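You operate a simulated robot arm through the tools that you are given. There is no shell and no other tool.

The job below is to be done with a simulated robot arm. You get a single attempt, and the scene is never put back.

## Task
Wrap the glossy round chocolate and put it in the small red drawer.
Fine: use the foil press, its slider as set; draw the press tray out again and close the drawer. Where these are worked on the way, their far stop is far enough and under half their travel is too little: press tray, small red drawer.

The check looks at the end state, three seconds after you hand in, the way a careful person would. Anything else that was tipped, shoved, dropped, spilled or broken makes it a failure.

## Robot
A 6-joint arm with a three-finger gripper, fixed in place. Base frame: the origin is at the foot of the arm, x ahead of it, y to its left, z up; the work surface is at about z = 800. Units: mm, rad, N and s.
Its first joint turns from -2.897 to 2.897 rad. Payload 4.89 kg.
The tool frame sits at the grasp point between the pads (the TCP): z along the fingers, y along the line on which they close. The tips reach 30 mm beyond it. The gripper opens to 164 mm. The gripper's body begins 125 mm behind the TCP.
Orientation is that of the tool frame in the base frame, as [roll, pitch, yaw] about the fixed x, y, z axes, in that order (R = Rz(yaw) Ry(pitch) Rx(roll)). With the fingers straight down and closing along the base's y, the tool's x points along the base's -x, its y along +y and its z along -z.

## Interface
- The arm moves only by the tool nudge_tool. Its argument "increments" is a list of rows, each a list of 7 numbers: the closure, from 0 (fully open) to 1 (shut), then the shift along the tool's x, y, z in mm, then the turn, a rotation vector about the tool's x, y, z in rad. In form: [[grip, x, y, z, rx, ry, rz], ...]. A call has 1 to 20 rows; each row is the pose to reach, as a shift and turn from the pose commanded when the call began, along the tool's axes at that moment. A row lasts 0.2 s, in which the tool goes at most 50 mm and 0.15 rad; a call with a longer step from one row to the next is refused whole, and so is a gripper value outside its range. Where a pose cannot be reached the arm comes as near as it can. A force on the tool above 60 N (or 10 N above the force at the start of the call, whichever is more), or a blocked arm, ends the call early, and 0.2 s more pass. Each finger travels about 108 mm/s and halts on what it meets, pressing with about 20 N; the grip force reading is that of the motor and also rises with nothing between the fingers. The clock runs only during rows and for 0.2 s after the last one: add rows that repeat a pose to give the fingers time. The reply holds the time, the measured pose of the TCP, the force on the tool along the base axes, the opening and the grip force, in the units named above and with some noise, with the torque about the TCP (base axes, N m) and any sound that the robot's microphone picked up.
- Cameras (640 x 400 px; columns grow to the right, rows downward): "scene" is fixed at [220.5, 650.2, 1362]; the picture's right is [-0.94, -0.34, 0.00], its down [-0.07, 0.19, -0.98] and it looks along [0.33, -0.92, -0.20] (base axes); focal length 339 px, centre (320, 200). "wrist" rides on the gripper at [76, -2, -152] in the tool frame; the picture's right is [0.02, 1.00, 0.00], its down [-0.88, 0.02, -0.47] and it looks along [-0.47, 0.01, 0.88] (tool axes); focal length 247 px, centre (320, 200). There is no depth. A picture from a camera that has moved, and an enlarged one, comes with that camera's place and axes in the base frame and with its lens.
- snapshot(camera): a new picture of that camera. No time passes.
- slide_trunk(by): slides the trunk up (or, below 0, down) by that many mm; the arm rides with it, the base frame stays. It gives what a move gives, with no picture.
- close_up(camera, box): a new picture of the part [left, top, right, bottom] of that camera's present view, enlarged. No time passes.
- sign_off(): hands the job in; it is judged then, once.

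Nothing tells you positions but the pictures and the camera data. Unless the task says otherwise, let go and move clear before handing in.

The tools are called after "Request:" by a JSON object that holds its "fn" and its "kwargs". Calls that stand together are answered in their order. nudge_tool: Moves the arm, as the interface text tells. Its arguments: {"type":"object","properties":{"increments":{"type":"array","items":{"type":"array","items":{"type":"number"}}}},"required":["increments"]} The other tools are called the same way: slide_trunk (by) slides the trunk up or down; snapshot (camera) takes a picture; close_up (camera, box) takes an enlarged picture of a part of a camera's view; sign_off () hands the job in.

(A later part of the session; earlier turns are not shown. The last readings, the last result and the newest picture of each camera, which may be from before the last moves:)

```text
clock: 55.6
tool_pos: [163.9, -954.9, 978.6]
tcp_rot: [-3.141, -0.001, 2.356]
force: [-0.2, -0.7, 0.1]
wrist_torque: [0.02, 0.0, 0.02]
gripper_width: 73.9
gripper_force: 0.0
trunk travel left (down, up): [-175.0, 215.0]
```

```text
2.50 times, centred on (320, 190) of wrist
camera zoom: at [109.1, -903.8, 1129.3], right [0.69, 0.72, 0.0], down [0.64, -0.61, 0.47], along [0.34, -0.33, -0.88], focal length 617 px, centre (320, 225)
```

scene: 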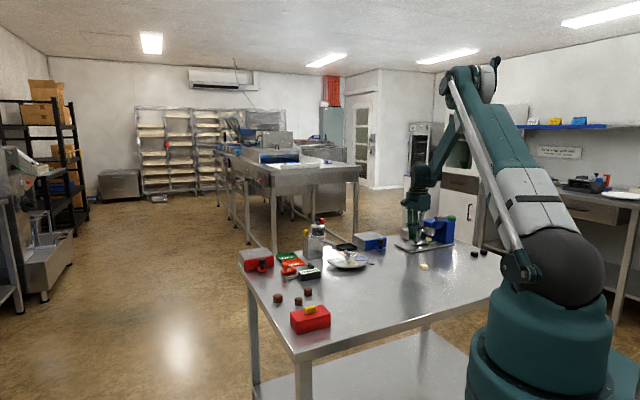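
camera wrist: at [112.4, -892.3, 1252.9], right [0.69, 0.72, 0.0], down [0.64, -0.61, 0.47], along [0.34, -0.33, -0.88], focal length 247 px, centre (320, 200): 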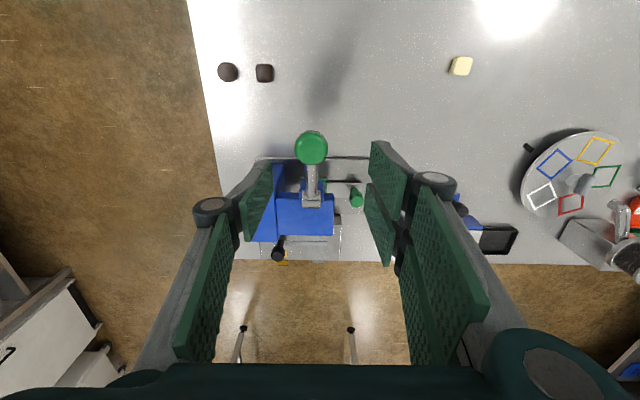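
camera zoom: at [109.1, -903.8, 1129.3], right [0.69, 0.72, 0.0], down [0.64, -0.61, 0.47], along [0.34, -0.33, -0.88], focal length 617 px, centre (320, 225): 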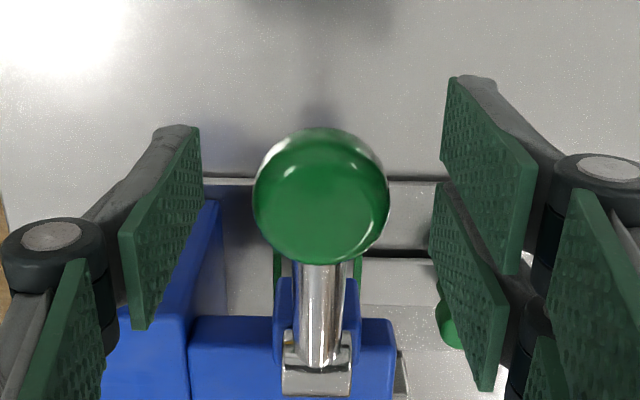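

The fingers bracket the lever grip. I'll close on it.

Request:
{"fn": "nudge_tool", "kwargs": {"increments": [[0.62, 0, 0, 2, 0, 0, 0], [0.7, 0, 0, 2, 0, 0, 0], [0.78, 0, 0, 2, 0, 0, 0], [0.86, 0, 0, 2, 0, 0, 0], [0.86, 0, 0, 2, 0, 0, 0], [0.86, 0, 0, 2, 0, 0, 0]]}}

Request:
{"fn": "close_up", "kwargs": {"camera": "wrist", "box": [230, 110, 410, 270]}}

Request:
{"fn": "close_up", "kwargs": {"camera": "scene", "box": [415, 195, 475, 245]}}

```text
clock: 57.0
tool_pos: [163.6, -955.6, 976.2]
tcp_rot: [3.141, -0.001, 2.357]
force: [5.1, 5.4, -2.5]
wrist_torque: [0.38, 0.02, -0.08]
gripper_width: 38.2
gripper_force: 45.3
trunk travel left (down, up): [-175.0, 215.0]
```

```text
2.50 times, centred on (320, 190) of wrist
camera zoom: at [109.2, -903.7, 1127.3], right [0.69, 0.72, 0.0], down [0.64, -0.61, 0.47], along [0.34, -0.33, -0.88], focal length 617 px, centre (320, 225)
```

zoom: 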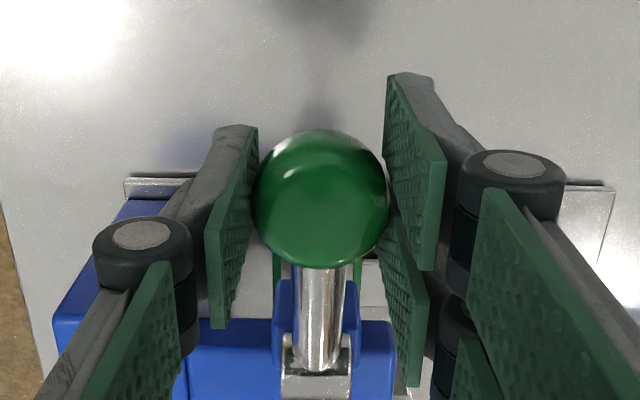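

```text
8.00 times, centred on (445, 220) of scene
camera zoom: at [220.5, 650.2, 1362.0], right [-0.94, -0.34, 0.0], down [-0.07, 0.19, -0.98], along [0.33, -0.92, -0.2], focal length 2715 px, centre (-680, 40)
```

zoom: 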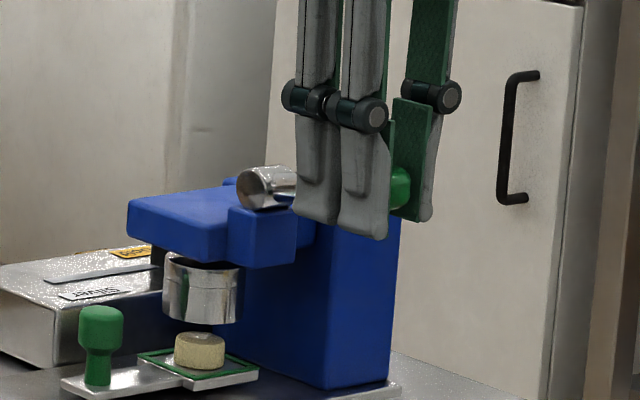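

Gripped at 38 mm. I'll now pull the lever down along its arc in small steps, watching the forces.

Request:
{"fn": "nudge_tool", "kwargs": {"increments": [[0.9, 0.5, 0, 5, 0, 0, 0], [0.9, 0.9, 0, 9, 0, 0, 0], [0.9, 1.2, 0, 13.3, 0, 0, 0], [0.9, 1.2, 0, 13.3, 0, 0, 0]]}}

Request:
{"fn": "close_up", "kwargs": {"camera": "scene", "box": [415, 195, 475, 245]}}

```text
clock: 58.0
tool_pos: [164.1, -954.6, 960.6]
tcp_rot: [3.141, 0.001, 2.356]
force: [13.0, -25.0, 15.9]
wrist_torque: [-1.22, -0.89, -0.14]
gripper_width: 38.2
gripper_force: 45.4
trunk travel left (down, up): [-175.0, 215.0]
```

```text
8.00 times, centred on (445, 220) of scene
camera zoom: at [220.5, 650.2, 1362.0], right [-0.94, -0.34, 0.0], down [-0.07, 0.19, -0.98], along [0.33, -0.92, -0.2], focal length 2715 px, centre (-680, 40)
```

zoom: 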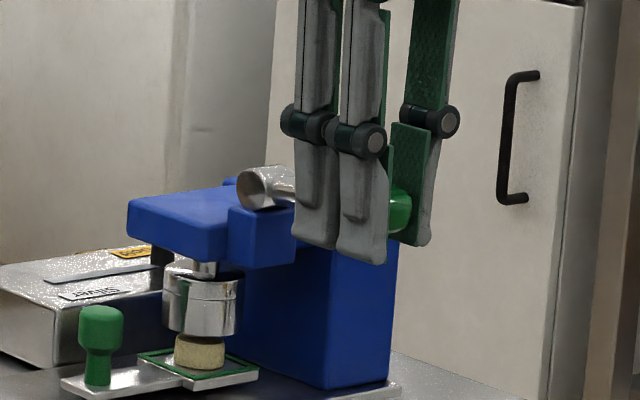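

The lever is moving and the plunger is descending. I'll continue along the arc with a small inward correction.

Request:
{"fn": "nudge_tool", "kwargs": {"increments": [[0.9, -1.2, 0, 3, 0, 0, 0], [0.9, -1.8, 0, 6, 0, 0, 0], [0.9, -2.3, 0, 9, 0, 0, 0], [0.9, -2.8, 0, 12, 0, 0, 0], [0.9, -2.8, 0, 12, 0, 0, 0]]}}

Request:
{"fn": "close_up", "kwargs": {"camera": "scene", "box": [415, 195, 475, 245]}}

```text
clock: 59.2
tool_pos: [163.8, -955.5, 950.6]
tcp_rot: [-3.141, -0.003, 2.357]
force: [-1.3, 0.3, 17.6]
wrist_torque: [-1.09, -0.49, 0.04]
gripper_width: 38.1
gripper_force: 44.9
trunk travel left (down, up): [-175.0, 215.0]
```

```text
8.00 times, centred on (445, 220) of scene
camera zoom: at [220.5, 650.2, 1362.0], right [-0.94, -0.34, 0.0], down [-0.07, 0.19, -0.98], along [0.33, -0.92, -0.2], focal length 2715 px, centre (-680, 40)
```

zoom: 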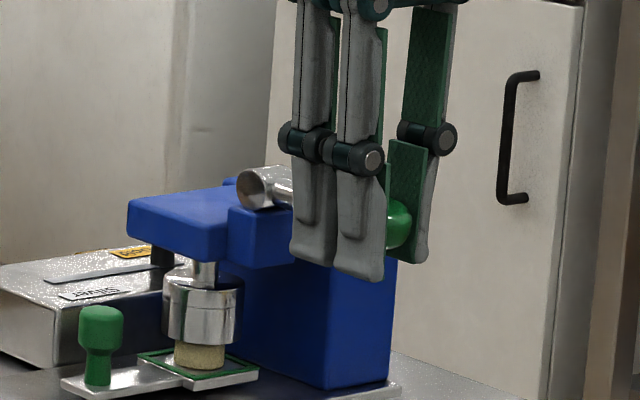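

Request:
{"fn": "nudge_tool", "kwargs": {"increments": [[0.9, -0.6, 0, 3, 0, 0, 0], [0.9, -1.3, 0, 6, 0, 0, 0], [0.9, -2.2, 0, 9, 0, 0, 0], [0.9, -3.2, 0, 12, 0, 0, 0], [0.9, -3.2, 0, 12, 0, 0, 0]]}}

Request:
{"fn": "close_up", "kwargs": {"camera": "scene", "box": [415, 195, 475, 245]}}

```text
clock: 60.4
tool_pos: [165.7, -957.8, 940.7]
tcp_rot: [-3.141, -0.002, 2.358]
force: [-19.6, 35.2, 7.9]
wrist_torque: [-0.64, 0.06, 0.01]
gripper_width: 38.0
gripper_force: 45.2
trunk travel left (down, up): [-175.0, 215.0]
```

```text
8.00 times, centred on (445, 220) of scene
camera zoom: at [220.5, 650.2, 1362.0], right [-0.94, -0.34, 0.0], down [-0.07, 0.19, -0.98], along [0.33, -0.92, -0.2], focal length 2715 px, centre (-680, 40)
```

zoom: 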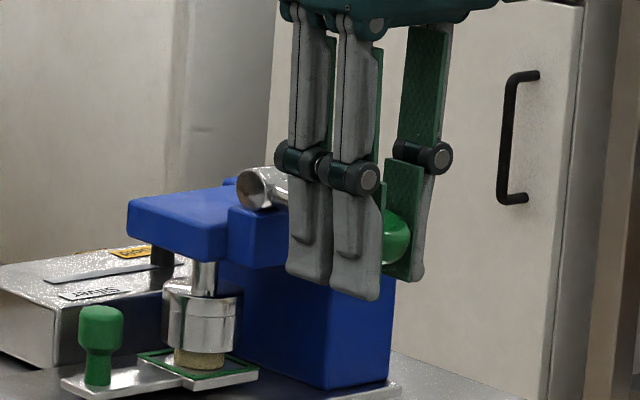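

Request:
{"fn": "nudge_tool", "kwargs": {"increments": [[0.9, 1.2, 0, 3, 0, 0, 0], [0.9, 0.2, 0, 6, 0, 0, 0], [0.9, -1.1, 0, 9, 0, 0, 0], [0.9, -2.6, 0, 12, 0, 0, 0], [0.9, -2.6, 0, 12, 0, 0, 0]]}}

Request:
{"fn": "close_up", "kwargs": {"camera": "scene", "box": [415, 195, 475, 245]}}

```text
clock: 61.6
tool_pos: [167.6, -960.2, 928.9]
tcp_rot: [-3.141, 0.001, 2.356]
force: [-12.7, 16.3, 13.5]
wrist_torque: [-0.79, -0.4, 0.02]
gripper_width: 37.9
gripper_force: 44.8
trunk travel left (down, up): [-175.0, 215.0]
```

```text
8.00 times, centred on (445, 220) of scene
camera zoom: at [220.5, 650.2, 1362.0], right [-0.94, -0.34, 0.0], down [-0.07, 0.19, -0.98], along [0.33, -0.92, -0.2], focal length 2715 px, centre (-680, 40)
```

zoom: 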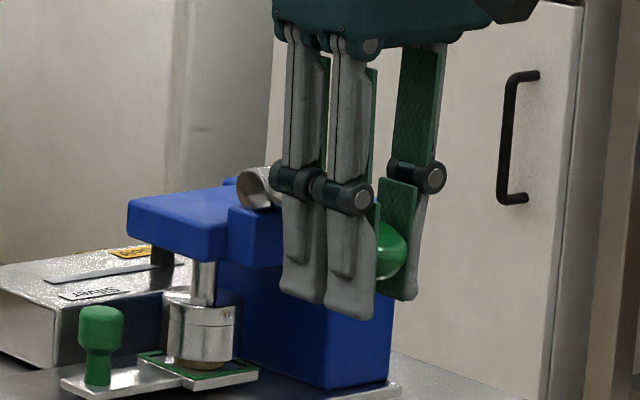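

Request:
{"fn": "nudge_tool", "kwargs": {"increments": [[0.9, -1, 0, 3, 0, 0, 0], [0.9, -2.5, 0, 6, 0, 0, 0], [0.9, -4.2, 0, 9, 0, 0, 0], [0.9, -5.4, 0, 11, 0, 0, 0], [0.9, -5.4, 0, 11, 0, 0, 0]]}}

Request:
{"fn": "close_up", "kwargs": {"camera": "scene", "box": [415, 195, 475, 245]}}

```text
clock: 62.8
tool_pos: [172.1, -964.8, 917.7]
tcp_rot: [-3.141, 0.001, 2.356]
force: [-9.2, 21.8, 9.7]
wrist_torque: [-0.44, -0.52, 0.05]
gripper_width: 37.8
gripper_force: 45.1
trunk travel left (down, up): [-175.0, 215.0]
```

```text
8.00 times, centred on (445, 220) of scene
camera zoom: at [220.5, 650.2, 1362.0], right [-0.94, -0.34, 0.0], down [-0.07, 0.19, -0.98], along [0.33, -0.92, -0.2], focal length 2715 px, centre (-680, 40)
```

zoom: 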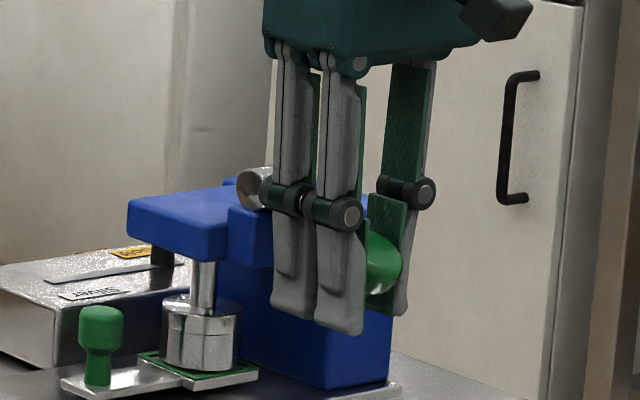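

Request:
{"fn": "nudge_tool", "kwargs": {"increments": [[0.9, -1, 0, 2, 0, 0, 0], [0.9, -2.4, 0, 4, 0, 0, 0], [0.9, -3.8, 0, 5.8, 0, 0, 0], [0.9, -5.2, 0, 7.2, 0, 0, 0], [0.9, -5.2, 0, 7.2, 0, 0, 0]]}}

Request:
{"fn": "close_up", "kwargs": {"camera": "scene", "box": [415, 195, 475, 245]}}

```text
clock: 64.0
tool_pos: [175.4, -968.5, 909.6]
tcp_rot: [-3.14, 0.0, 2.355]
force: [-13.0, 16.6, 23.2]
wrist_torque: [0.16, 0.03, 0.05]
gripper_width: 37.9
gripper_force: 45.2
trunk travel left (down, up): [-175.0, 215.0]
```

```text
8.00 times, centred on (445, 220) of scene
camera zoom: at [220.5, 650.2, 1362.0], right [-0.94, -0.34, 0.0], down [-0.07, 0.19, -0.98], along [0.33, -0.92, -0.2], focal length 2715 px, centre (-680, 40)
```

zoom: 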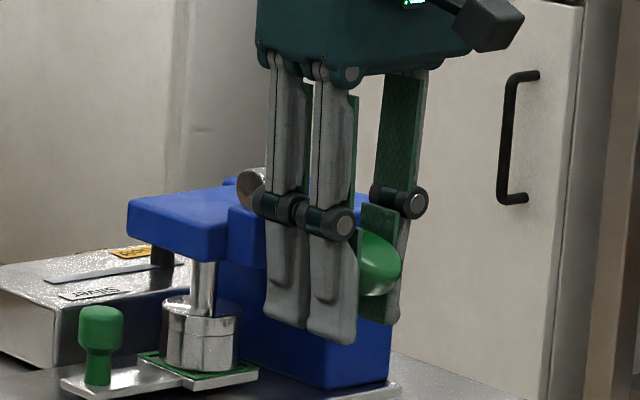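

The plunger has bottomed out and the upward force is rising. I'll press slightly more to confirm the end stop and give it a moment.

Request:
{"fn": "nudge_tool", "kwargs": {"increments": [[0.9, 0.3, 0, 1.5, 0, 0, 0], [0.9, 0.3, 0, 3, 0, 0, 0], [0.9, 0.3, 0, 3, 0, 0, 0], [0.9, 0.3, 0, 3, 0, 0, 0]]}}

Request:
{"fn": "close_up", "kwargs": {"camera": "scene", "box": [415, 195, 475, 245]}}

Request:
{"fn": "close_up", "kwargs": {"camera": "wrist", "box": [230, 110, 410, 290]}}

```text
clock: 65.0
tool_pos: [175.8, -967.5, 905.6]
tcp_rot: [3.141, 0.0, 2.357]
force: [2.4, -8.6, 30.5]
wrist_torque: [0.22, 0.14, 0.09]
gripper_width: 37.3
gripper_force: 44.9
trunk travel left (down, up): [-175.0, 215.0]
```

```text
8.00 times, centred on (445, 220) of scene
camera zoom: at [220.5, 650.2, 1362.0], right [-0.94, -0.34, 0.0], down [-0.07, 0.19, -0.98], along [0.33, -0.92, -0.2], focal length 2715 px, centre (-680, 40)
```

zoom: 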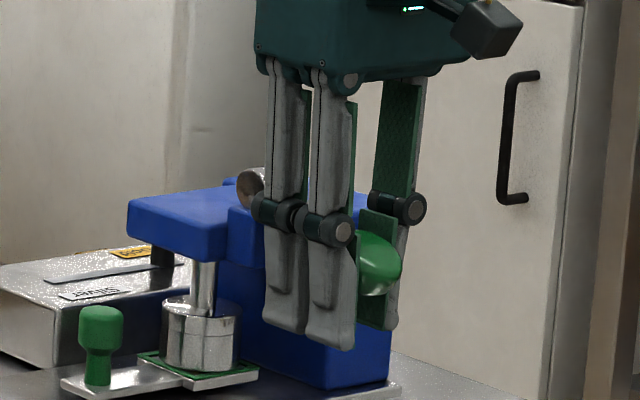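

```text
2.22 times, centred on (320, 200) of wrist
camera zoom: at [121.5, -915.6, 1057.5], right [0.69, 0.72, 0.0], down [0.64, -0.61, 0.47], along [0.34, -0.33, -0.88], focal length 549 px, centre (320, 200)
```

zoom: 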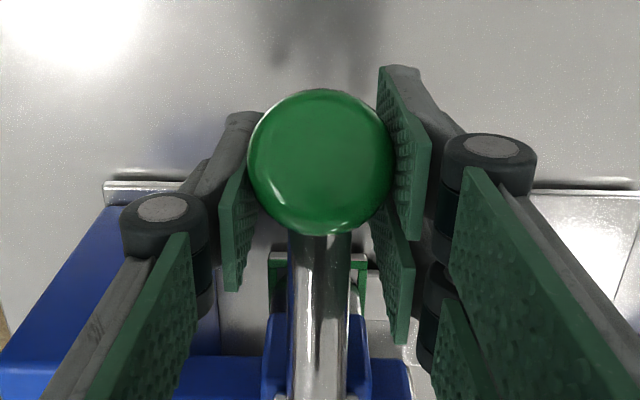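

The lever is at its bottom stop: it held at 30 N with the cup seated on the tray. I'll now raise the lever back along the same arc.

Request:
{"fn": "nudge_tool", "kwargs": {"increments": [[0.9, 0.8, 0, -3, 0, 0, 0], [0.9, 3.5, 0, -7, 0, 0, 0], [0.9, 6, 0, -11, 0, 0, 0], [0.9, 8, 0, -15, 0, 0, 0], [0.9, 10, 0, -19, 0, 0, 0], [0.9, 12, 0, -23, 0, 0, 0], [0.9, 12, 0, -23, 0, 0, 0]]}}

Request:
{"fn": "close_up", "kwargs": {"camera": "scene", "box": [415, 195, 475, 245]}}

```text
clock: 66.6
tool_pos: [169.2, -960.7, 929.3]
tcp_rot: [-3.141, -0.003, 2.356]
force: [22.0, 1.3, -7.0]
wrist_torque: [0.76, 0.9, -0.11]
gripper_width: 37.5
gripper_force: 44.9
trunk travel left (down, up): [-175.0, 215.0]
```

```text
8.00 times, centred on (445, 220) of scene
camera zoom: at [220.5, 650.2, 1362.0], right [-0.94, -0.34, 0.0], down [-0.07, 0.19, -0.98], along [0.33, -0.92, -0.2], focal length 2715 px, centre (-680, 40)
```

zoom: 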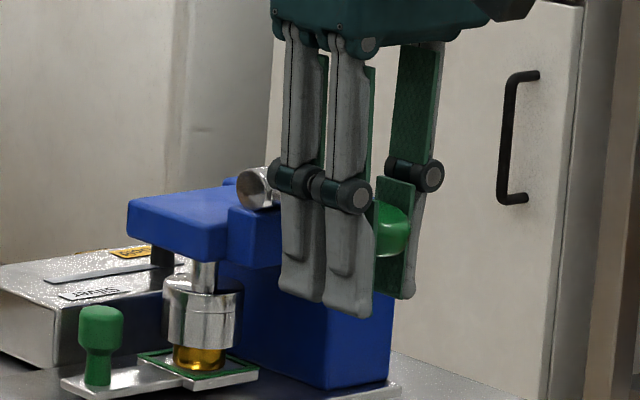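

The chocolate now shows gold foil, so it's wrapped. I'll raise the lever fully.

Request:
{"fn": "nudge_tool", "kwargs": {"increments": [[0.9, 1, 0, -4, 0, 0, 0], [0.9, 2, 0, -8, 0, 0, 0], [0.9, 3, 0, -13, 0, 0, 0], [0.9, 3.4, 0, -18, 0, 0, 0], [0.9, 3.6, 0, -23, 0, 0, 0], [0.9, 3.8, 0, -27, 0, 0, 0], [0.9, 3.8, 0, -27, 0, 0, 0]]}}

Request:
{"fn": "close_up", "kwargs": {"camera": "scene", "box": [415, 195, 475, 245]}}

```text
clock: 68.2
tool_pos: [165.2, -957.4, 954.8]
tcp_rot: [-3.141, 0.0, 2.356]
force: [7.3, 7.6, -14.8]
wrist_torque: [0.86, 0.86, 0.03]
gripper_width: 37.0
gripper_force: 45.0
trunk travel left (down, up): [-175.0, 215.0]
```

```text
8.00 times, centred on (445, 220) of scene
camera zoom: at [220.5, 650.2, 1362.0], right [-0.94, -0.34, 0.0], down [-0.07, 0.19, -0.98], along [0.33, -0.92, -0.2], focal length 2715 px, centre (-680, 40)
```

zoom: 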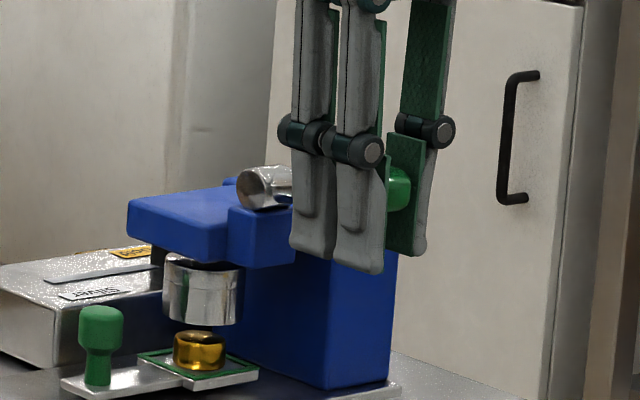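

Request:
{"fn": "nudge_tool", "kwargs": {"increments": [[0.9, 0, 0, -3, 0, 0, 0], [0.9, -0.4, 0, -6, 0, 0, 0], [0.9, -0.4, 0, -6, 0, 0, 0]]}}

Request:
{"fn": "close_up", "kwargs": {"camera": "scene", "box": [415, 195, 475, 245]}}

```text
clock: 69.0
tool_pos: [166.8, -960.2, 961.5]
tcp_rot: [3.141, -0.001, 2.355]
force: [9.3, 11.4, -14.3]
wrist_torque: [0.74, 0.73, 0.03]
gripper_width: 37.2
gripper_force: 45.3
trunk travel left (down, up): [-175.0, 215.0]
```

```text
8.00 times, centred on (445, 220) of scene
camera zoom: at [220.5, 650.2, 1362.0], right [-0.94, -0.34, 0.0], down [-0.07, 0.19, -0.98], along [0.33, -0.92, -0.2], focal length 2715 px, centre (-680, 40)
```

zoom: 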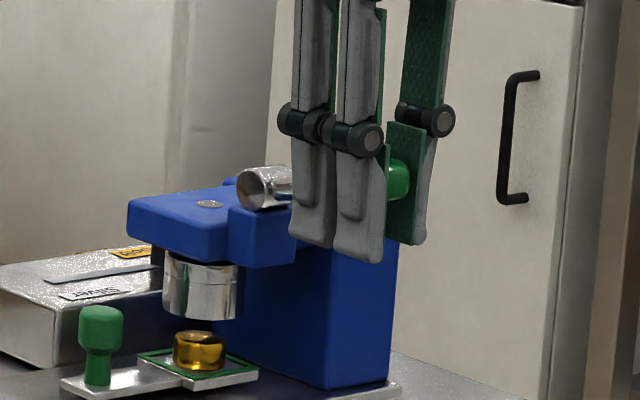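

The plunger is fully raised. I'll release the lever and rise clear.

Request:
{"fn": "nudge_tool", "kwargs": {"increments": [[0.75, 0, 0, 0, 0, 0, 0], [0.65, 0, 0, 0, 0, 0, 0], [0.55, 0, 0, 0, 0, 0, 0], [0.55, 0, 0, 0, 0, 0, 0], [0.55, 0, 0, -30, 0, 0, 0], [0.55, 0, 0, -75, 0, 0, 0], [0.55, 0, 0, -120, 0, 0, 0], [0.55, 0, 0, -140, 0, 0, 0]]}}

Request:
{"fn": "close_up", "kwargs": {"camera": "scene", "box": [400, 190, 480, 250]}}

```text
clock: 70.8
tool_pos: [164.5, -957.6, 1102.8]
tcp_rot: [3.14, -0.001, 2.356]
force: [-0.3, 0.2, -0.6]
wrist_torque: [-0.02, -0.02, 0.0]
gripper_width: 73.9
gripper_force: 0.1
trunk travel left (down, up): [-175.0, 215.0]
```

```text
6.67 times, centred on (440, 220) of scene
camera zoom: at [220.5, 650.2, 1362.0], right [-0.94, -0.34, 0.0], down [-0.07, 0.19, -0.98], along [0.33, -0.92, -0.2], focal length 2262 px, centre (-480, 67)
```

zoom: 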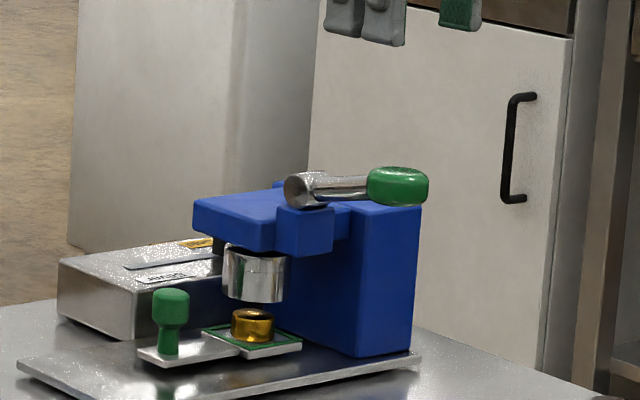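

The lever is back up and the gold-wrapped chocolate sits on the tray. I'll return above the tray knob with the crosswise grip orientation.

Request:
{"fn": "nudge_tool", "kwargs": {"increments": [[0.58, -11.5, 7.3, 0, 0, 0, 0.143], [0.6, -23, 14.5, 0, 0, 0, 0.286], [0.62, -34.5, 21.8, 0, 0, 0, 0.429], [0.64, -46, 29, 0, 0, 0, 0.571], [0.66, -57.5, 36.3, 0, 0, 0, 0.714], [0.68, -69, 43.6, 0, 0, 0, 0.857], [0.7, -80.5, 50.8, 0, 0, 0, 1.0], [0.7, -92, 58, 0, 0, 0, 1.143], [0.7, -103.5, 65.4, 0, 0, 0, 1.285], [0.7, -115, 72.6, 0, 0, 0, 1.428], [0.7, -126.6, 79.9, 0, 0, 0, 1.571], [0.7, -126.6, 79.9, 0, 0, 0, 1.571]]}}

Request:
{"fn": "close_up", "kwargs": {"camera": "wrist", "box": [240, 100, 400, 220]}}

```text
clock: 73.4
tool_pos: [311.2, -989.8, 1100.1]
tcp_rot: [-3.14, 0.001, 0.782]
force: [0.1, -0.4, -0.2]
wrist_torque: [-0.02, -0.02, -0.01]
gripper_width: 49.0
gripper_force: 0.0
trunk travel left (down, up): [-175.0, 215.0]
```

```text
3.33 times, centred on (320, 160) of wrist
camera zoom: at [364.8, -935.7, 1252.3], right [0.72, -0.69, 0.0], down [-0.61, -0.64, 0.47], along [-0.33, -0.34, -0.88], focal length 823 px, centre (320, 333)
```

zoom: 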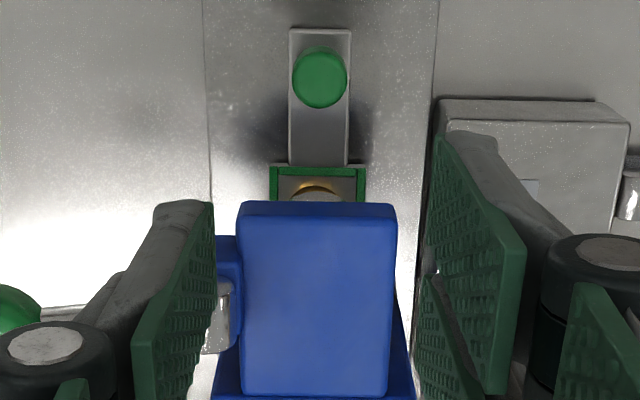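

Request:
{"fn": "nudge_tool", "kwargs": {"increments": [[0.7, 0.5, -0.3, 45, 0, 0, 0], [0.7, 1, -0.5, 90, 0, 0, 0], [0.7, 1.5, -0.5, 135, 0, 0, 0], [0.7, 1.5, -0.5, 180, 0, 0, 0], [0.7, 1.5, -0.5, 205, 0, 0, 0], [0.7, 1.5, -0.5, 205, 0, 0, 0]]}}

Request:
{"fn": "close_up", "kwargs": {"camera": "wrist", "box": [240, 120, 400, 280]}}

```text
clock: 74.8
tool_pos: [312.2, -988.9, 896.7]
tcp_rot: [-3.139, 0.0, 0.786]
force: [0.4, -0.9, 0.3]
wrist_torque: [0.01, 0.02, 0.04]
gripper_width: 49.2
gripper_force: 0.1
trunk travel left (down, up): [-175.0, 215.0]
```

```text
2.50 times, centred on (320, 200) of wrist
camera zoom: at [365.1, -934.4, 1047.4], right [0.72, -0.69, 0.0], down [-0.61, -0.64, 0.47], along [-0.33, -0.34, -0.88], focal length 617 px, centre (320, 200)
```

zoom: 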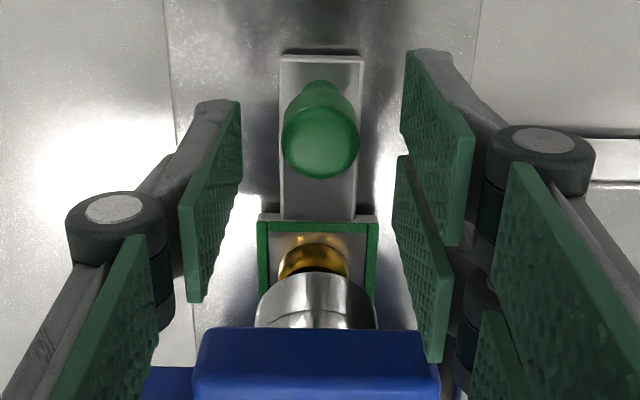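

Request:
{"fn": "nudge_tool", "kwargs": {"increments": [[0.7, 0.8, 0, 15, 0, 0, 0], [0.7, 0.8, 0, 30, 0, 0, 0], [0.8, 0.8, 0, 30, 0, 0, 0], [0.9, 0.8, 0, 30, 0, 0, 0], [0.95, 0.8, 0, 30, 0, 0, 0], [0.95, 0.8, 0, 30, 0, 0, 0]]}}

```text
clock: 76.2
tool_pos: [313.9, -989.3, 865.3]
tcp_rot: [-3.14, 0.0, 0.786]
force: [5.8, -8.1, 5.0]
wrist_torque: [-0.23, -0.11, 0.01]
gripper_width: 24.4
gripper_force: 45.1
trunk travel left (down, up): [-175.0, 215.0]
```

The knob is gripped again. I'll draw the tray out in segments, checking side load.

Request:
{"fn": "nudge_tool", "kwargs": {"increments": [[0.95, 4, 0, 0, 0, 0, 0], [0.95, 10, 0, 0, 0, 0, 0], [0.95, 17, 0, 0, 0, 0, 0], [0.95, 24, 0, 0, 0, 0, 0], [0.95, 30, 0, 0, 0, 0, 0], [0.95, 30, 0, 0, 0, 0, 0]]}}

```text
clock: 77.6
tool_pos: [333.3, -966.6, 865.5]
tcp_rot: [-3.14, 0.0, 0.785]
force: [5.4, -6.9, 8.1]
wrist_torque: [-0.12, -0.19, 0.05]
gripper_width: 24.3
gripper_force: 45.0
trunk travel left (down, up): [-175.0, 215.0]
```

Request:
{"fn": "nudge_tool", "kwargs": {"increments": [[0.95, 6, 0, 0, 0, 0, 0], [0.95, 13, 0, 0, 0, 0, 0], [0.95, 20, 0, 0, 0, 0, 0], [0.95, 27, 0, 0, 0, 0, 0], [0.95, 34, 0, 0, 0, 0, 0], [0.95, 40, 0, 0, 0, 0, 0], [0.95, 40, 0, 0, 0, 0, 0]]}}

Request:
{"fn": "close_up", "kwargs": {"camera": "scene", "box": [390, 200, 460, 250]}}

```text
clock: 79.2
tool_pos: [362.0, -939.9, 866.9]
tcp_rot: [-3.14, -0.001, 0.785]
force: [4.7, -4.7, -1.6]
wrist_torque: [-0.15, -0.1, 0.01]
gripper_width: 24.3
gripper_force: 45.0
trunk travel left (down, up): [-175.0, 215.0]
```

```text
8.00 times, centred on (425, 225) of scene
camera zoom: at [220.5, 650.2, 1362.0], right [-0.94, -0.34, 0.0], down [-0.07, 0.19, -0.98], along [0.33, -0.92, -0.2], focal length 2715 px, centre (-520, 0)
```

zoom: 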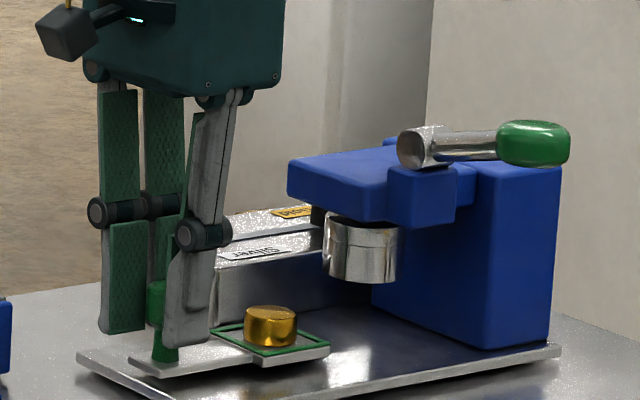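

Request:
{"fn": "nudge_tool", "kwargs": {"increments": [[0.95, 6, 0, 0, 0, 0, 0], [0.95, 13, 0, 0, 0, 0, 0], [0.95, 20, 0, 0, 0, 0, 0], [0.95, 27, 0, 0, 0, 0, 0], [0.95, 34, 0, 0, 0, 0, 0], [0.95, 40, 0, 0, 0, 0, 0], [0.95, 44, 0, 0, 0, 0, 0], [0.95, 44, 0, 0, 0, 0, 0]]}}

Request:
{"fn": "nudge_tool", "kwargs": {"increments": [[0.95, 2, 0, 0, 0, 0, 0], [0.95, 3, 0, 0, 0, 0, 0], [0.95, 3, 0, 0, 0, 0, 0]]}}

Request:
{"fn": "close_up", "kwargs": {"camera": "scene", "box": [390, 200, 460, 250]}}

```text
clock: 81.0
tool_pos: [392.8, -908.2, 866.4]
tcp_rot: [-3.139, 0.0, 0.784]
force: [-14.0, 8.6, -12.4]
wrist_torque: [0.0, 0.5, -0.15]
gripper_width: 24.4
gripper_force: 45.4
trunk travel left (down, up): [-175.0, 215.0]
```

```text
clock: 81.8
tool_pos: [392.7, -907.9, 865.8]
tcp_rot: [-3.139, 0.001, 0.784]
force: [-35.0, -22.5, -6.9]
wrist_torque: [-0.79, 1.06, -0.11]
gripper_width: 24.5
gripper_force: 45.1
trunk travel left (down, up): [-175.0, 215.0]
```

```text
8.00 times, centred on (425, 225) of scene
camera zoom: at [220.5, 650.2, 1362.0], right [-0.94, -0.34, 0.0], down [-0.07, 0.19, -0.98], along [0.33, -0.92, -0.2], focal length 2715 px, centre (-520, 0)
```

zoom: 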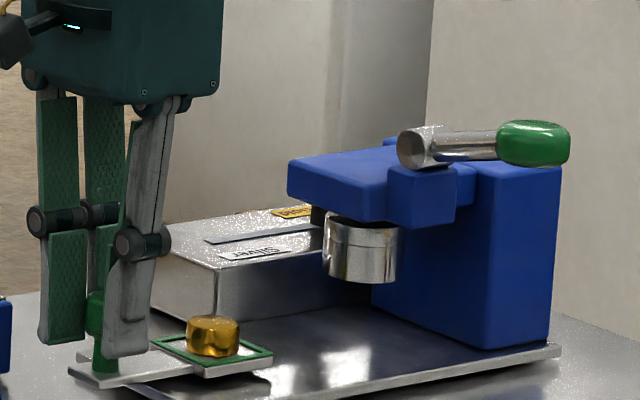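

The tray is fully out, with 40 N at its outer stop. I'll relax, release the knob and rise.

Request:
{"fn": "nudge_tool", "kwargs": {"increments": [[0.95, -2.5, 0, 0, 0, 0, 0], [0.85, -2.5, 0, 0, 0, 0, 0], [0.75, -2.5, 0, 0, 0, 0, 0], [0.65, -2.5, 0, 0, 0, 0, 0], [0.65, -2.5, 0, 0, 0, 0, 0], [0.65, -2.5, 0, -30, 0, 0, 0], [0.65, -2.5, 0, -75, 0, 0, 0], [0.65, -2.5, 0, -120, 0, 0, 0], [0.65, -2.5, 0, -165, 0, 0, 0], [0.65, -2.5, 0, -200, 0, 0, 0]]}}

Request:
{"fn": "snapshot", "kwargs": {"camera": "wrist"}}

Request:
{"fn": "close_up", "kwargs": {"camera": "scene", "box": [230, 220, 330, 290]}}

```text
clock: 84.0
tool_pos: [394.7, -908.1, 1066.5]
tcp_rot: [-3.139, 0.001, 0.786]
force: [0.5, -1.3, -0.9]
wrist_torque: [0.05, 0.02, 0.01]
gripper_width: 57.2
gripper_force: 0.1
trunk travel left (down, up): [-175.0, 215.0]
```

```text
taken
camera wrist: at [447.0, -854.0, 1218.3], right [0.72, -0.69, 0.0], down [-0.61, -0.64, 0.47], along [-0.33, -0.34, -0.88], focal length 247 px, centre (320, 200)
```

wrist: 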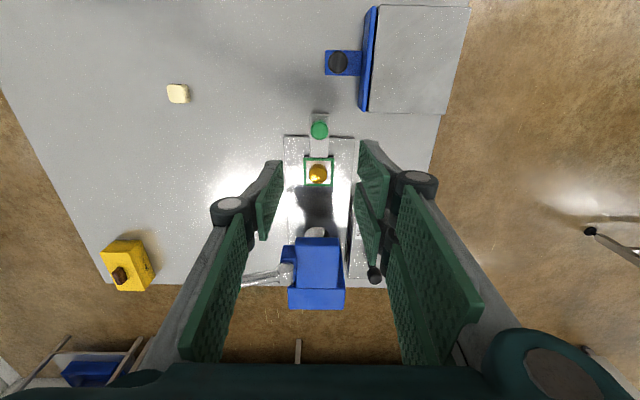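

```text
5.71 times, centred on (280, 255) of scene
camera zoom: at [220.5, 650.2, 1362.0], right [-0.94, -0.34, 0.0], down [-0.07, 0.19, -0.98], along [0.33, -0.92, -0.2], focal length 1939 px, centre (549, -114)
```

zoom: 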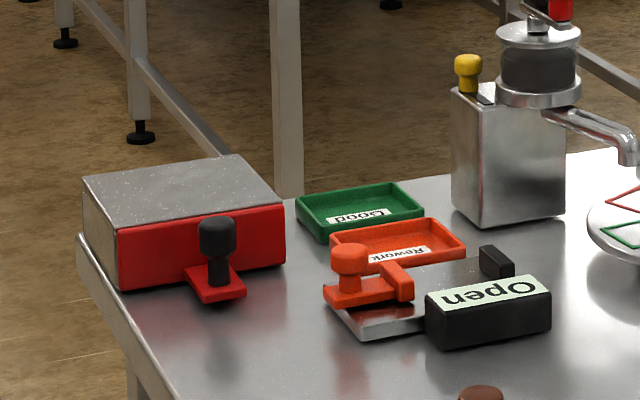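

The tray work is done. Before picking up the wrapped chocolate, I'll fly to the red drawer around the inside of the tall dispenser and look at its knob.

Request:
{"fn": "nudge_tool", "kwargs": {"increments": [[0.65, 40, -10.9, -10, 0, 0, -0.098], [0.65, 80, -21.8, -20, 0, 0, -0.196], [0.65, 120, -32.6, -20, 0, 0, -0.295], [0.65, 160, -43.5, -20, 0, 0, -0.393], [0.65, 200, -54.4, -20, 0, 0, -0.491], [0.65, 240, -65.3, -20, 0, 0, -0.589], [0.65, 280, -76, -20, 0, 0, -0.687], [0.65, 320.3, -87, -20, 0, 0, -0.785], [0.65, 360, -77.3, -20, 0, 0, -0.884], [0.65, 400, -67.6, -20, 0, 0, -0.982], [0.65, 440, -57.8, -20, 0, 0, -1.08], [0.65, 480, -48, -20, 0, 0, -1.178], [0.65, 520, -38.4, -20, 0, 0, -1.276], [0.65, 560, -28.7, -20, 0, 0, -1.375], [0.65, 599, -19, -20, 0, 0, -1.473], [0.65, 638, -9.2, -20, 0, 0, -1.571], [0.65, 638, -9.2, -20, 0, 0, -1.571]]}}

Request:
{"fn": "snapshot", "kwargs": {"camera": "wrist"}}

Request:
{"fn": "close_up", "kwargs": {"camera": "wrist", "box": [210, 120, 430, 280]}}

```text
clock: 87.6
tool_pos: [840.6, -449.8, 1085.8]
tcp_rot: [3.141, -0.002, 2.357]
force: [-0.6, -0.8, 0.1]
wrist_torque: [-0.05, 0.08, -0.01]
gripper_width: 57.4
gripper_force: 0.1
trunk travel left (down, up): [-175.0, 215.0]
```

```text
taken
camera wrist: at [784.7, -396.8, 1237.2], right [0.69, 0.72, 0.0], down [0.64, -0.61, 0.47], along [0.34, -0.33, -0.88], focal length 247 px, centre (320, 200)
```

wrist: 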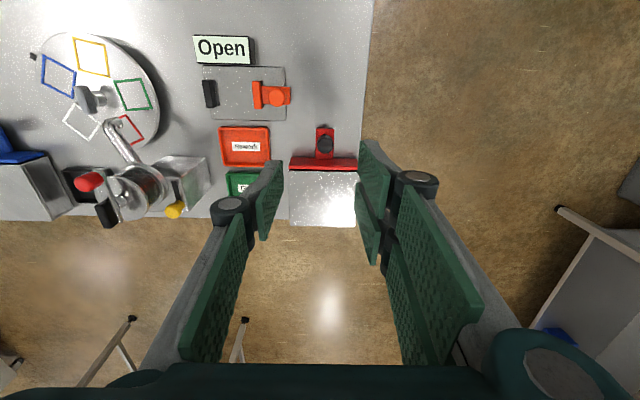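

```text
2.50 times, centred on (320, 200) of wrist
camera zoom: at [784.7, -396.8, 1237.2], right [0.69, 0.72, 0.0], down [0.64, -0.61, 0.47], along [0.34, -0.33, -0.88], focal length 617 px, centre (320, 200)
```

zoom: 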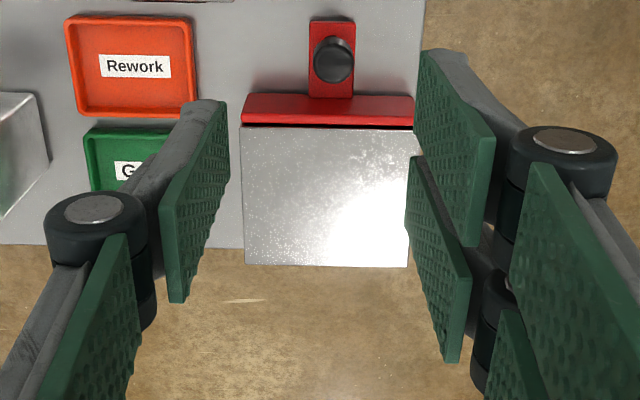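

The drawer knob sits about 21 mm beyond and 8 mm right of the tool and looks the same type as the tray knob. I'll approach to just above it and refine.

Request:
{"fn": "nudge_tool", "kwargs": {"increments": [[0.6, -7, 3, 40, 0, 0, 0], [0.6, -14, 6, 80, 0, 0, 0], [0.6, -21, 8.3, 120, 0, 0, 0], [0.6, -21, 8.3, 160, 0, 0, 0], [0.6, -21, 8.3, 180, 0, 0, 0], [0.6, -21, 8.3, 180, 0, 0, 0]]}}

Request:
{"fn": "close_up", "kwargs": {"camera": "wrist", "box": [230, 100, 410, 260]}}

Request:
{"fn": "close_up", "kwargs": {"camera": "scene", "box": [230, 210, 330, 290]}}

```text
clock: 89.0
tool_pos: [859.3, -459.7, 905.6]
tcp_rot: [3.14, -0.002, 2.357]
force: [0.3, 0.3, -1.0]
wrist_torque: [0.01, 0.02, 0.01]
gripper_width: 65.5
gripper_force: 0.1
trunk travel left (down, up): [-175.0, 215.0]
```

```text
2.50 times, centred on (320, 180) of wrist
camera zoom: at [805.0, -406.5, 1056.4], right [0.69, 0.72, 0.0], down [0.64, -0.61, 0.47], along [0.34, -0.33, -0.88], focal length 617 px, centre (320, 250)
```

zoom: 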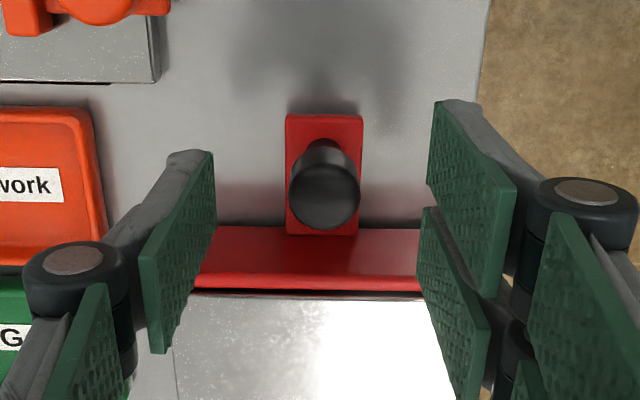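

```text
5.00 times, centred on (280, 250) of scene
camera zoom: at [220.5, 650.2, 1362.0], right [-0.94, -0.34, 0.0], down [-0.07, 0.19, -0.98], along [0.33, -0.92, -0.2], focal length 1697 px, centre (520, -50)
```

zoom: 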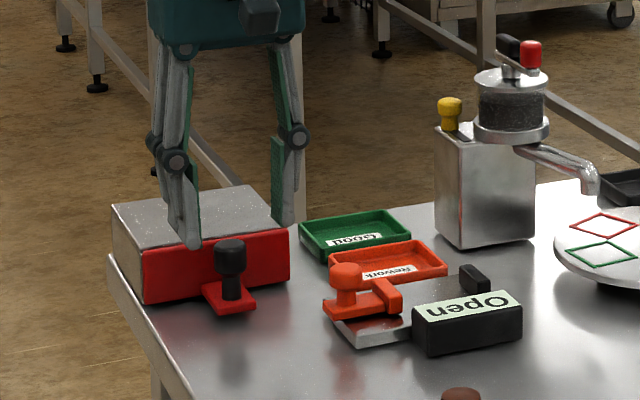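

The knob is nearly centred. I'll lower around it and grip.

Request:
{"fn": "nudge_tool", "kwargs": {"increments": [[0.6, -2.5, 1, 20, 0, 0, 0], [0.6, -2.5, 1, 38, 0, 0, 0], [0.6, -2.5, 1, 38, 0, 0, 0]]}}

Request:
{"fn": "close_up", "kwargs": {"camera": "wrist", "box": [230, 100, 410, 260]}}

Request:
{"fn": "close_up", "kwargs": {"camera": "scene", "box": [240, 240, 290, 280]}}

```text
clock: 89.8
tool_pos: [863.0, -461.2, 867.8]
tcp_rot: [3.141, -0.003, 2.355]
force: [-0.2, -0.4, 0.9]
wrist_torque: [0.0, 0.0, 0.0]
gripper_width: 65.5
gripper_force: 0.0
trunk travel left (down, up): [-175.0, 215.0]
```

```text
2.50 times, centred on (320, 180) of wrist
camera zoom: at [807.9, -407.0, 1019.1], right [0.69, 0.72, 0.0], down [0.64, -0.61, 0.47], along [0.34, -0.33, -0.88], focal length 617 px, centre (320, 250)
```

zoom: 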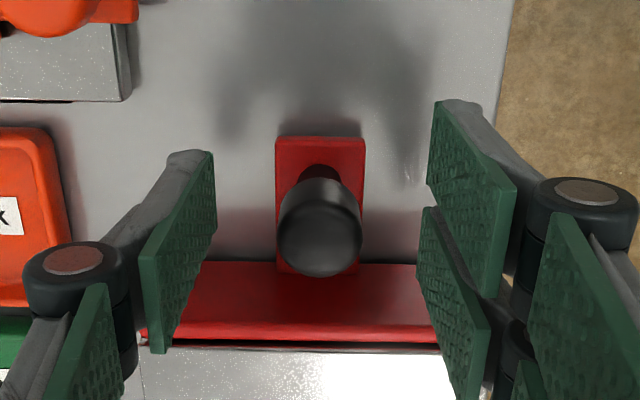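

```text
10.00 times, centred on (265, 260) of scene
camera zoom: at [220.5, 650.2, 1362.0], right [-0.94, -0.34, 0.0], down [-0.07, 0.19, -0.98], along [0.33, -0.92, -0.2], focal length 3394 px, centre (870, -400)
```

zoom: 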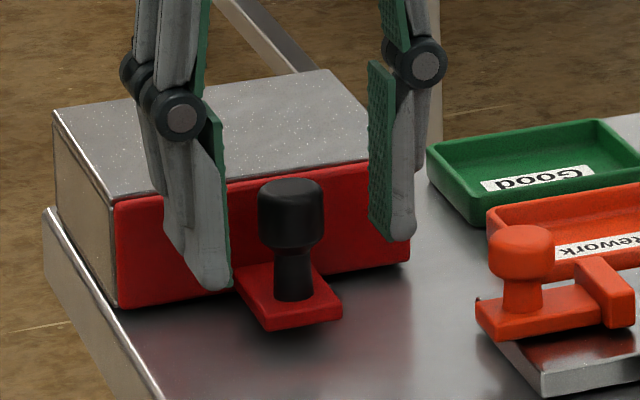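

Request:
{"fn": "nudge_tool", "kwargs": {"increments": [[0.7, 0, 0, 1, 0, 0, 0], [0.8, 0, 0, 1, 0, 0, 0], [0.9, 0, 0, 1, 0, 0, 0], [0.95, 0, 0, 1, 0, 0, 0], [0.95, 0, 0, 1, 0, 0, 0]]}}

Request:
{"fn": "nudge_tool", "kwargs": {"increments": [[0.95, 3, 0, 0, 0, 0, 0], [0.95, 8, 0, 0, 0, 0, 0], [0.95, 14, 0, 0, 0, 0, 0], [0.95, 20, 0, 0, 0, 0, 0], [0.95, 20, 0, 0, 0, 0, 0]]}}

Request:
{"fn": "close_up", "kwargs": {"camera": "scene", "box": [230, 220, 330, 290]}}

```text
clock: 91.0
tool_pos: [861.8, -458.3, 866.4]
tcp_rot: [3.141, -0.001, 2.356]
force: [5.0, 4.5, -2.6]
wrist_torque: [0.08, -0.17, 0.03]
gripper_width: 25.7
gripper_force: 45.2
trunk travel left (down, up): [-175.0, 215.0]
```

```text
clock: 92.2
tool_pos: [847.3, -446.3, 866.9]
tcp_rot: [3.14, -0.002, 2.357]
force: [8.1, 8.3, -7.0]
wrist_torque: [0.14, -0.36, 0.06]
gripper_width: 25.6
gripper_force: 44.6
trunk travel left (down, up): [-175.0, 215.0]
```

```text
5.71 times, centred on (280, 255) of scene
camera zoom: at [220.5, 650.2, 1362.0], right [-0.94, -0.34, 0.0], down [-0.07, 0.19, -0.98], along [0.33, -0.92, -0.2], focal length 1939 px, centre (549, -114)
```

zoom: 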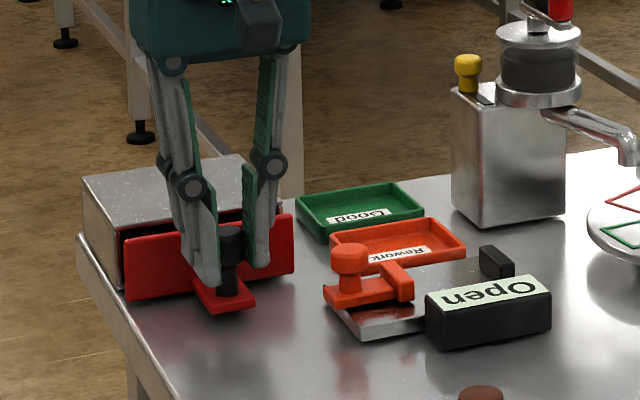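

The drawer slides open smoothly. I'll continue in steps, watching the clearance to the orange gauge slide.

Request:
{"fn": "nudge_tool", "kwargs": {"increments": [[0.95, 6, 0, 0, 0, 0, 0], [0.95, 13, 0, 0, 0, 0, 0], [0.95, 20, 0, 0, 0, 0, 0], [0.95, 26, 0, 0, 0, 0, 0], [0.95, 30, 0, 0, 0, 0, 0], [0.95, 30, 0, 0, 0, 0, 0]]}}

Request:
{"fn": "close_up", "kwargs": {"camera": "scene", "box": [230, 220, 330, 290]}}

Request:
{"fn": "snapshot", "kwargs": {"camera": "wrist"}}

```text
clock: 93.6
tool_pos: [827.1, -424.0, 866.7]
tcp_rot: [-3.141, -0.001, 2.356]
force: [25.0, 23.7, 4.2]
wrist_torque: [0.57, -0.75, 0.26]
gripper_width: 25.5
gripper_force: 44.5
trunk travel left (down, up): [-175.0, 215.0]
```

```text
5.71 times, centred on (280, 255) of scene
camera zoom: at [220.5, 650.2, 1362.0], right [-0.94, -0.34, 0.0], down [-0.07, 0.19, -0.98], along [0.33, -0.92, -0.2], focal length 1939 px, centre (549, -114)
```

zoom: 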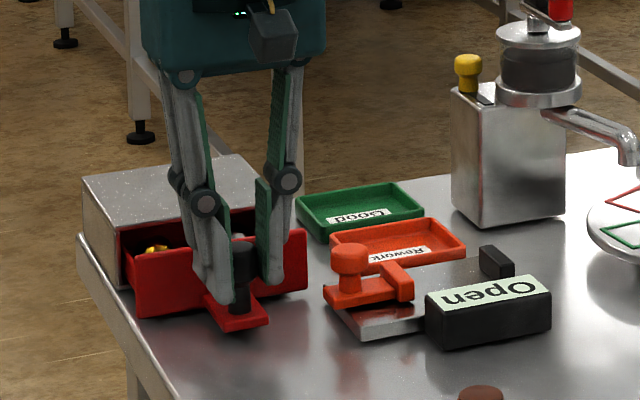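

```text
taken
camera wrist: at [771.7, -371.0, 1018.2], right [0.69, 0.72, 0.0], down [0.64, -0.61, 0.47], along [0.34, -0.33, -0.88], focal length 247 px, centre (320, 200)
```

wrist: 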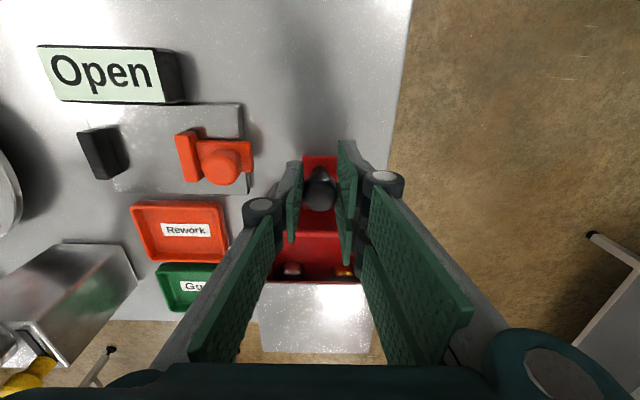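

There are other wrapped pieces already in the drawer. I'll relieve the side load and zoom in.

Request:
{"fn": "nudge_tool", "kwargs": {"increments": [[0.95, 0, 1.1, 0, 0, 0, 0], [0.95, 0, 1.1, 0, 0, 0, 0]]}}

Request:
{"fn": "close_up", "kwargs": {"camera": "wrist", "box": [160, 110, 400, 300]}}

Request:
{"fn": "close_up", "kwargs": {"camera": "scene", "box": [240, 245, 300, 285]}}

```text
clock: 94.2
tool_pos: [827.5, -423.9, 866.8]
tcp_rot: [-3.141, -0.001, 2.356]
force: [17.5, 18.0, 3.9]
wrist_torque: [0.55, -0.39, 0.15]
gripper_width: 25.4
gripper_force: 44.6
trunk travel left (down, up): [-175.0, 215.0]
```

```text
2.11 times, centred on (280, 205) of wrist
camera zoom: at [772.1, -371.1, 1018.2], right [0.69, 0.72, 0.0], down [0.64, -0.61, 0.47], along [0.34, -0.33, -0.88], focal length 520 px, centre (404, 190)
```

zoom: 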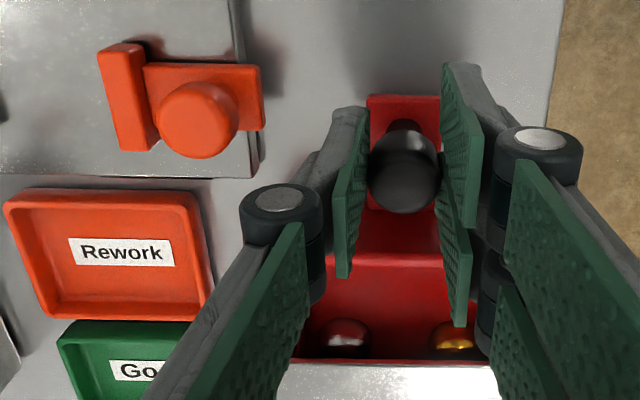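

```text
10.00 times, centred on (270, 265) of scene
camera zoom: at [220.5, 650.2, 1362.0], right [-0.94, -0.34, 0.0], down [-0.07, 0.19, -0.98], along [0.33, -0.92, -0.2], focal length 3394 px, centre (820, -450)
```

zoom: 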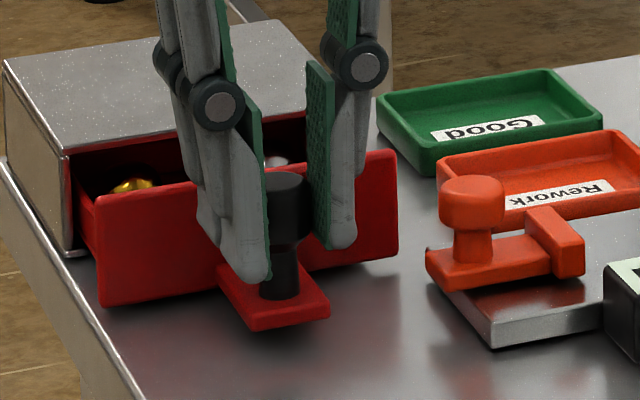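

Request:
{"fn": "nudge_tool", "kwargs": {"increments": [[0.95, 4, 1, 0, 0, 0, 0], [0.95, 9, 1, 0, 0, 0, 0], [0.95, 14, 1, 0, 0, 0, 0], [0.95, 18, 1, 0, 0, 0, 0], [0.95, 18, 1, 0, 0, 0, 0]]}}

Request:
{"fn": "close_up", "kwargs": {"camera": "wrist", "box": [160, 110, 400, 300]}}

Request:
{"fn": "close_up", "kwargs": {"camera": "scene", "box": [240, 245, 300, 285]}}

```text
clock: 95.4
tool_pos: [814.6, -411.4, 867.0]
tcp_rot: [-3.14, -0.004, 2.355]
force: [-4.8, -3.1, -23.2]
wrist_torque: [-0.38, -0.1, -0.05]
gripper_width: 25.5
gripper_force: 45.2
trunk travel left (down, up): [-175.0, 215.0]
```

```text
2.11 times, centred on (280, 205) of wrist
camera zoom: at [760.5, -359.2, 1018.3], right [0.69, 0.72, 0.0], down [0.64, -0.61, 0.47], along [0.34, -0.33, -0.88], focal length 520 px, centre (404, 190)
```

zoom: 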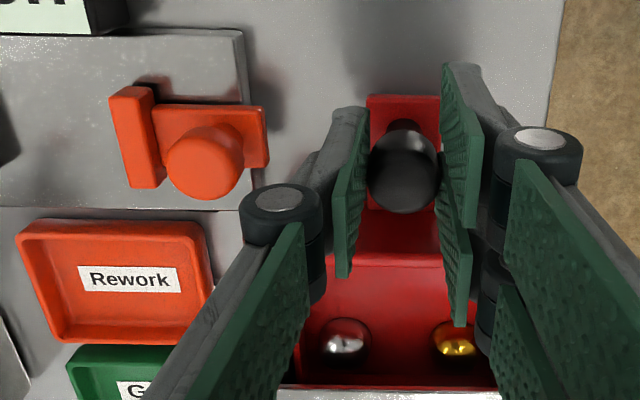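

```text
10.00 times, centred on (270, 265) of scene
camera zoom: at [220.5, 650.2, 1362.0], right [-0.94, -0.34, 0.0], down [-0.07, 0.19, -0.98], along [0.33, -0.92, -0.2], focal length 3394 px, centre (820, -450)
```

zoom: 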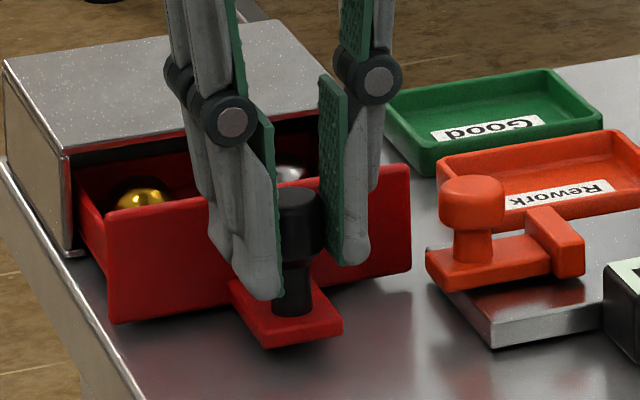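

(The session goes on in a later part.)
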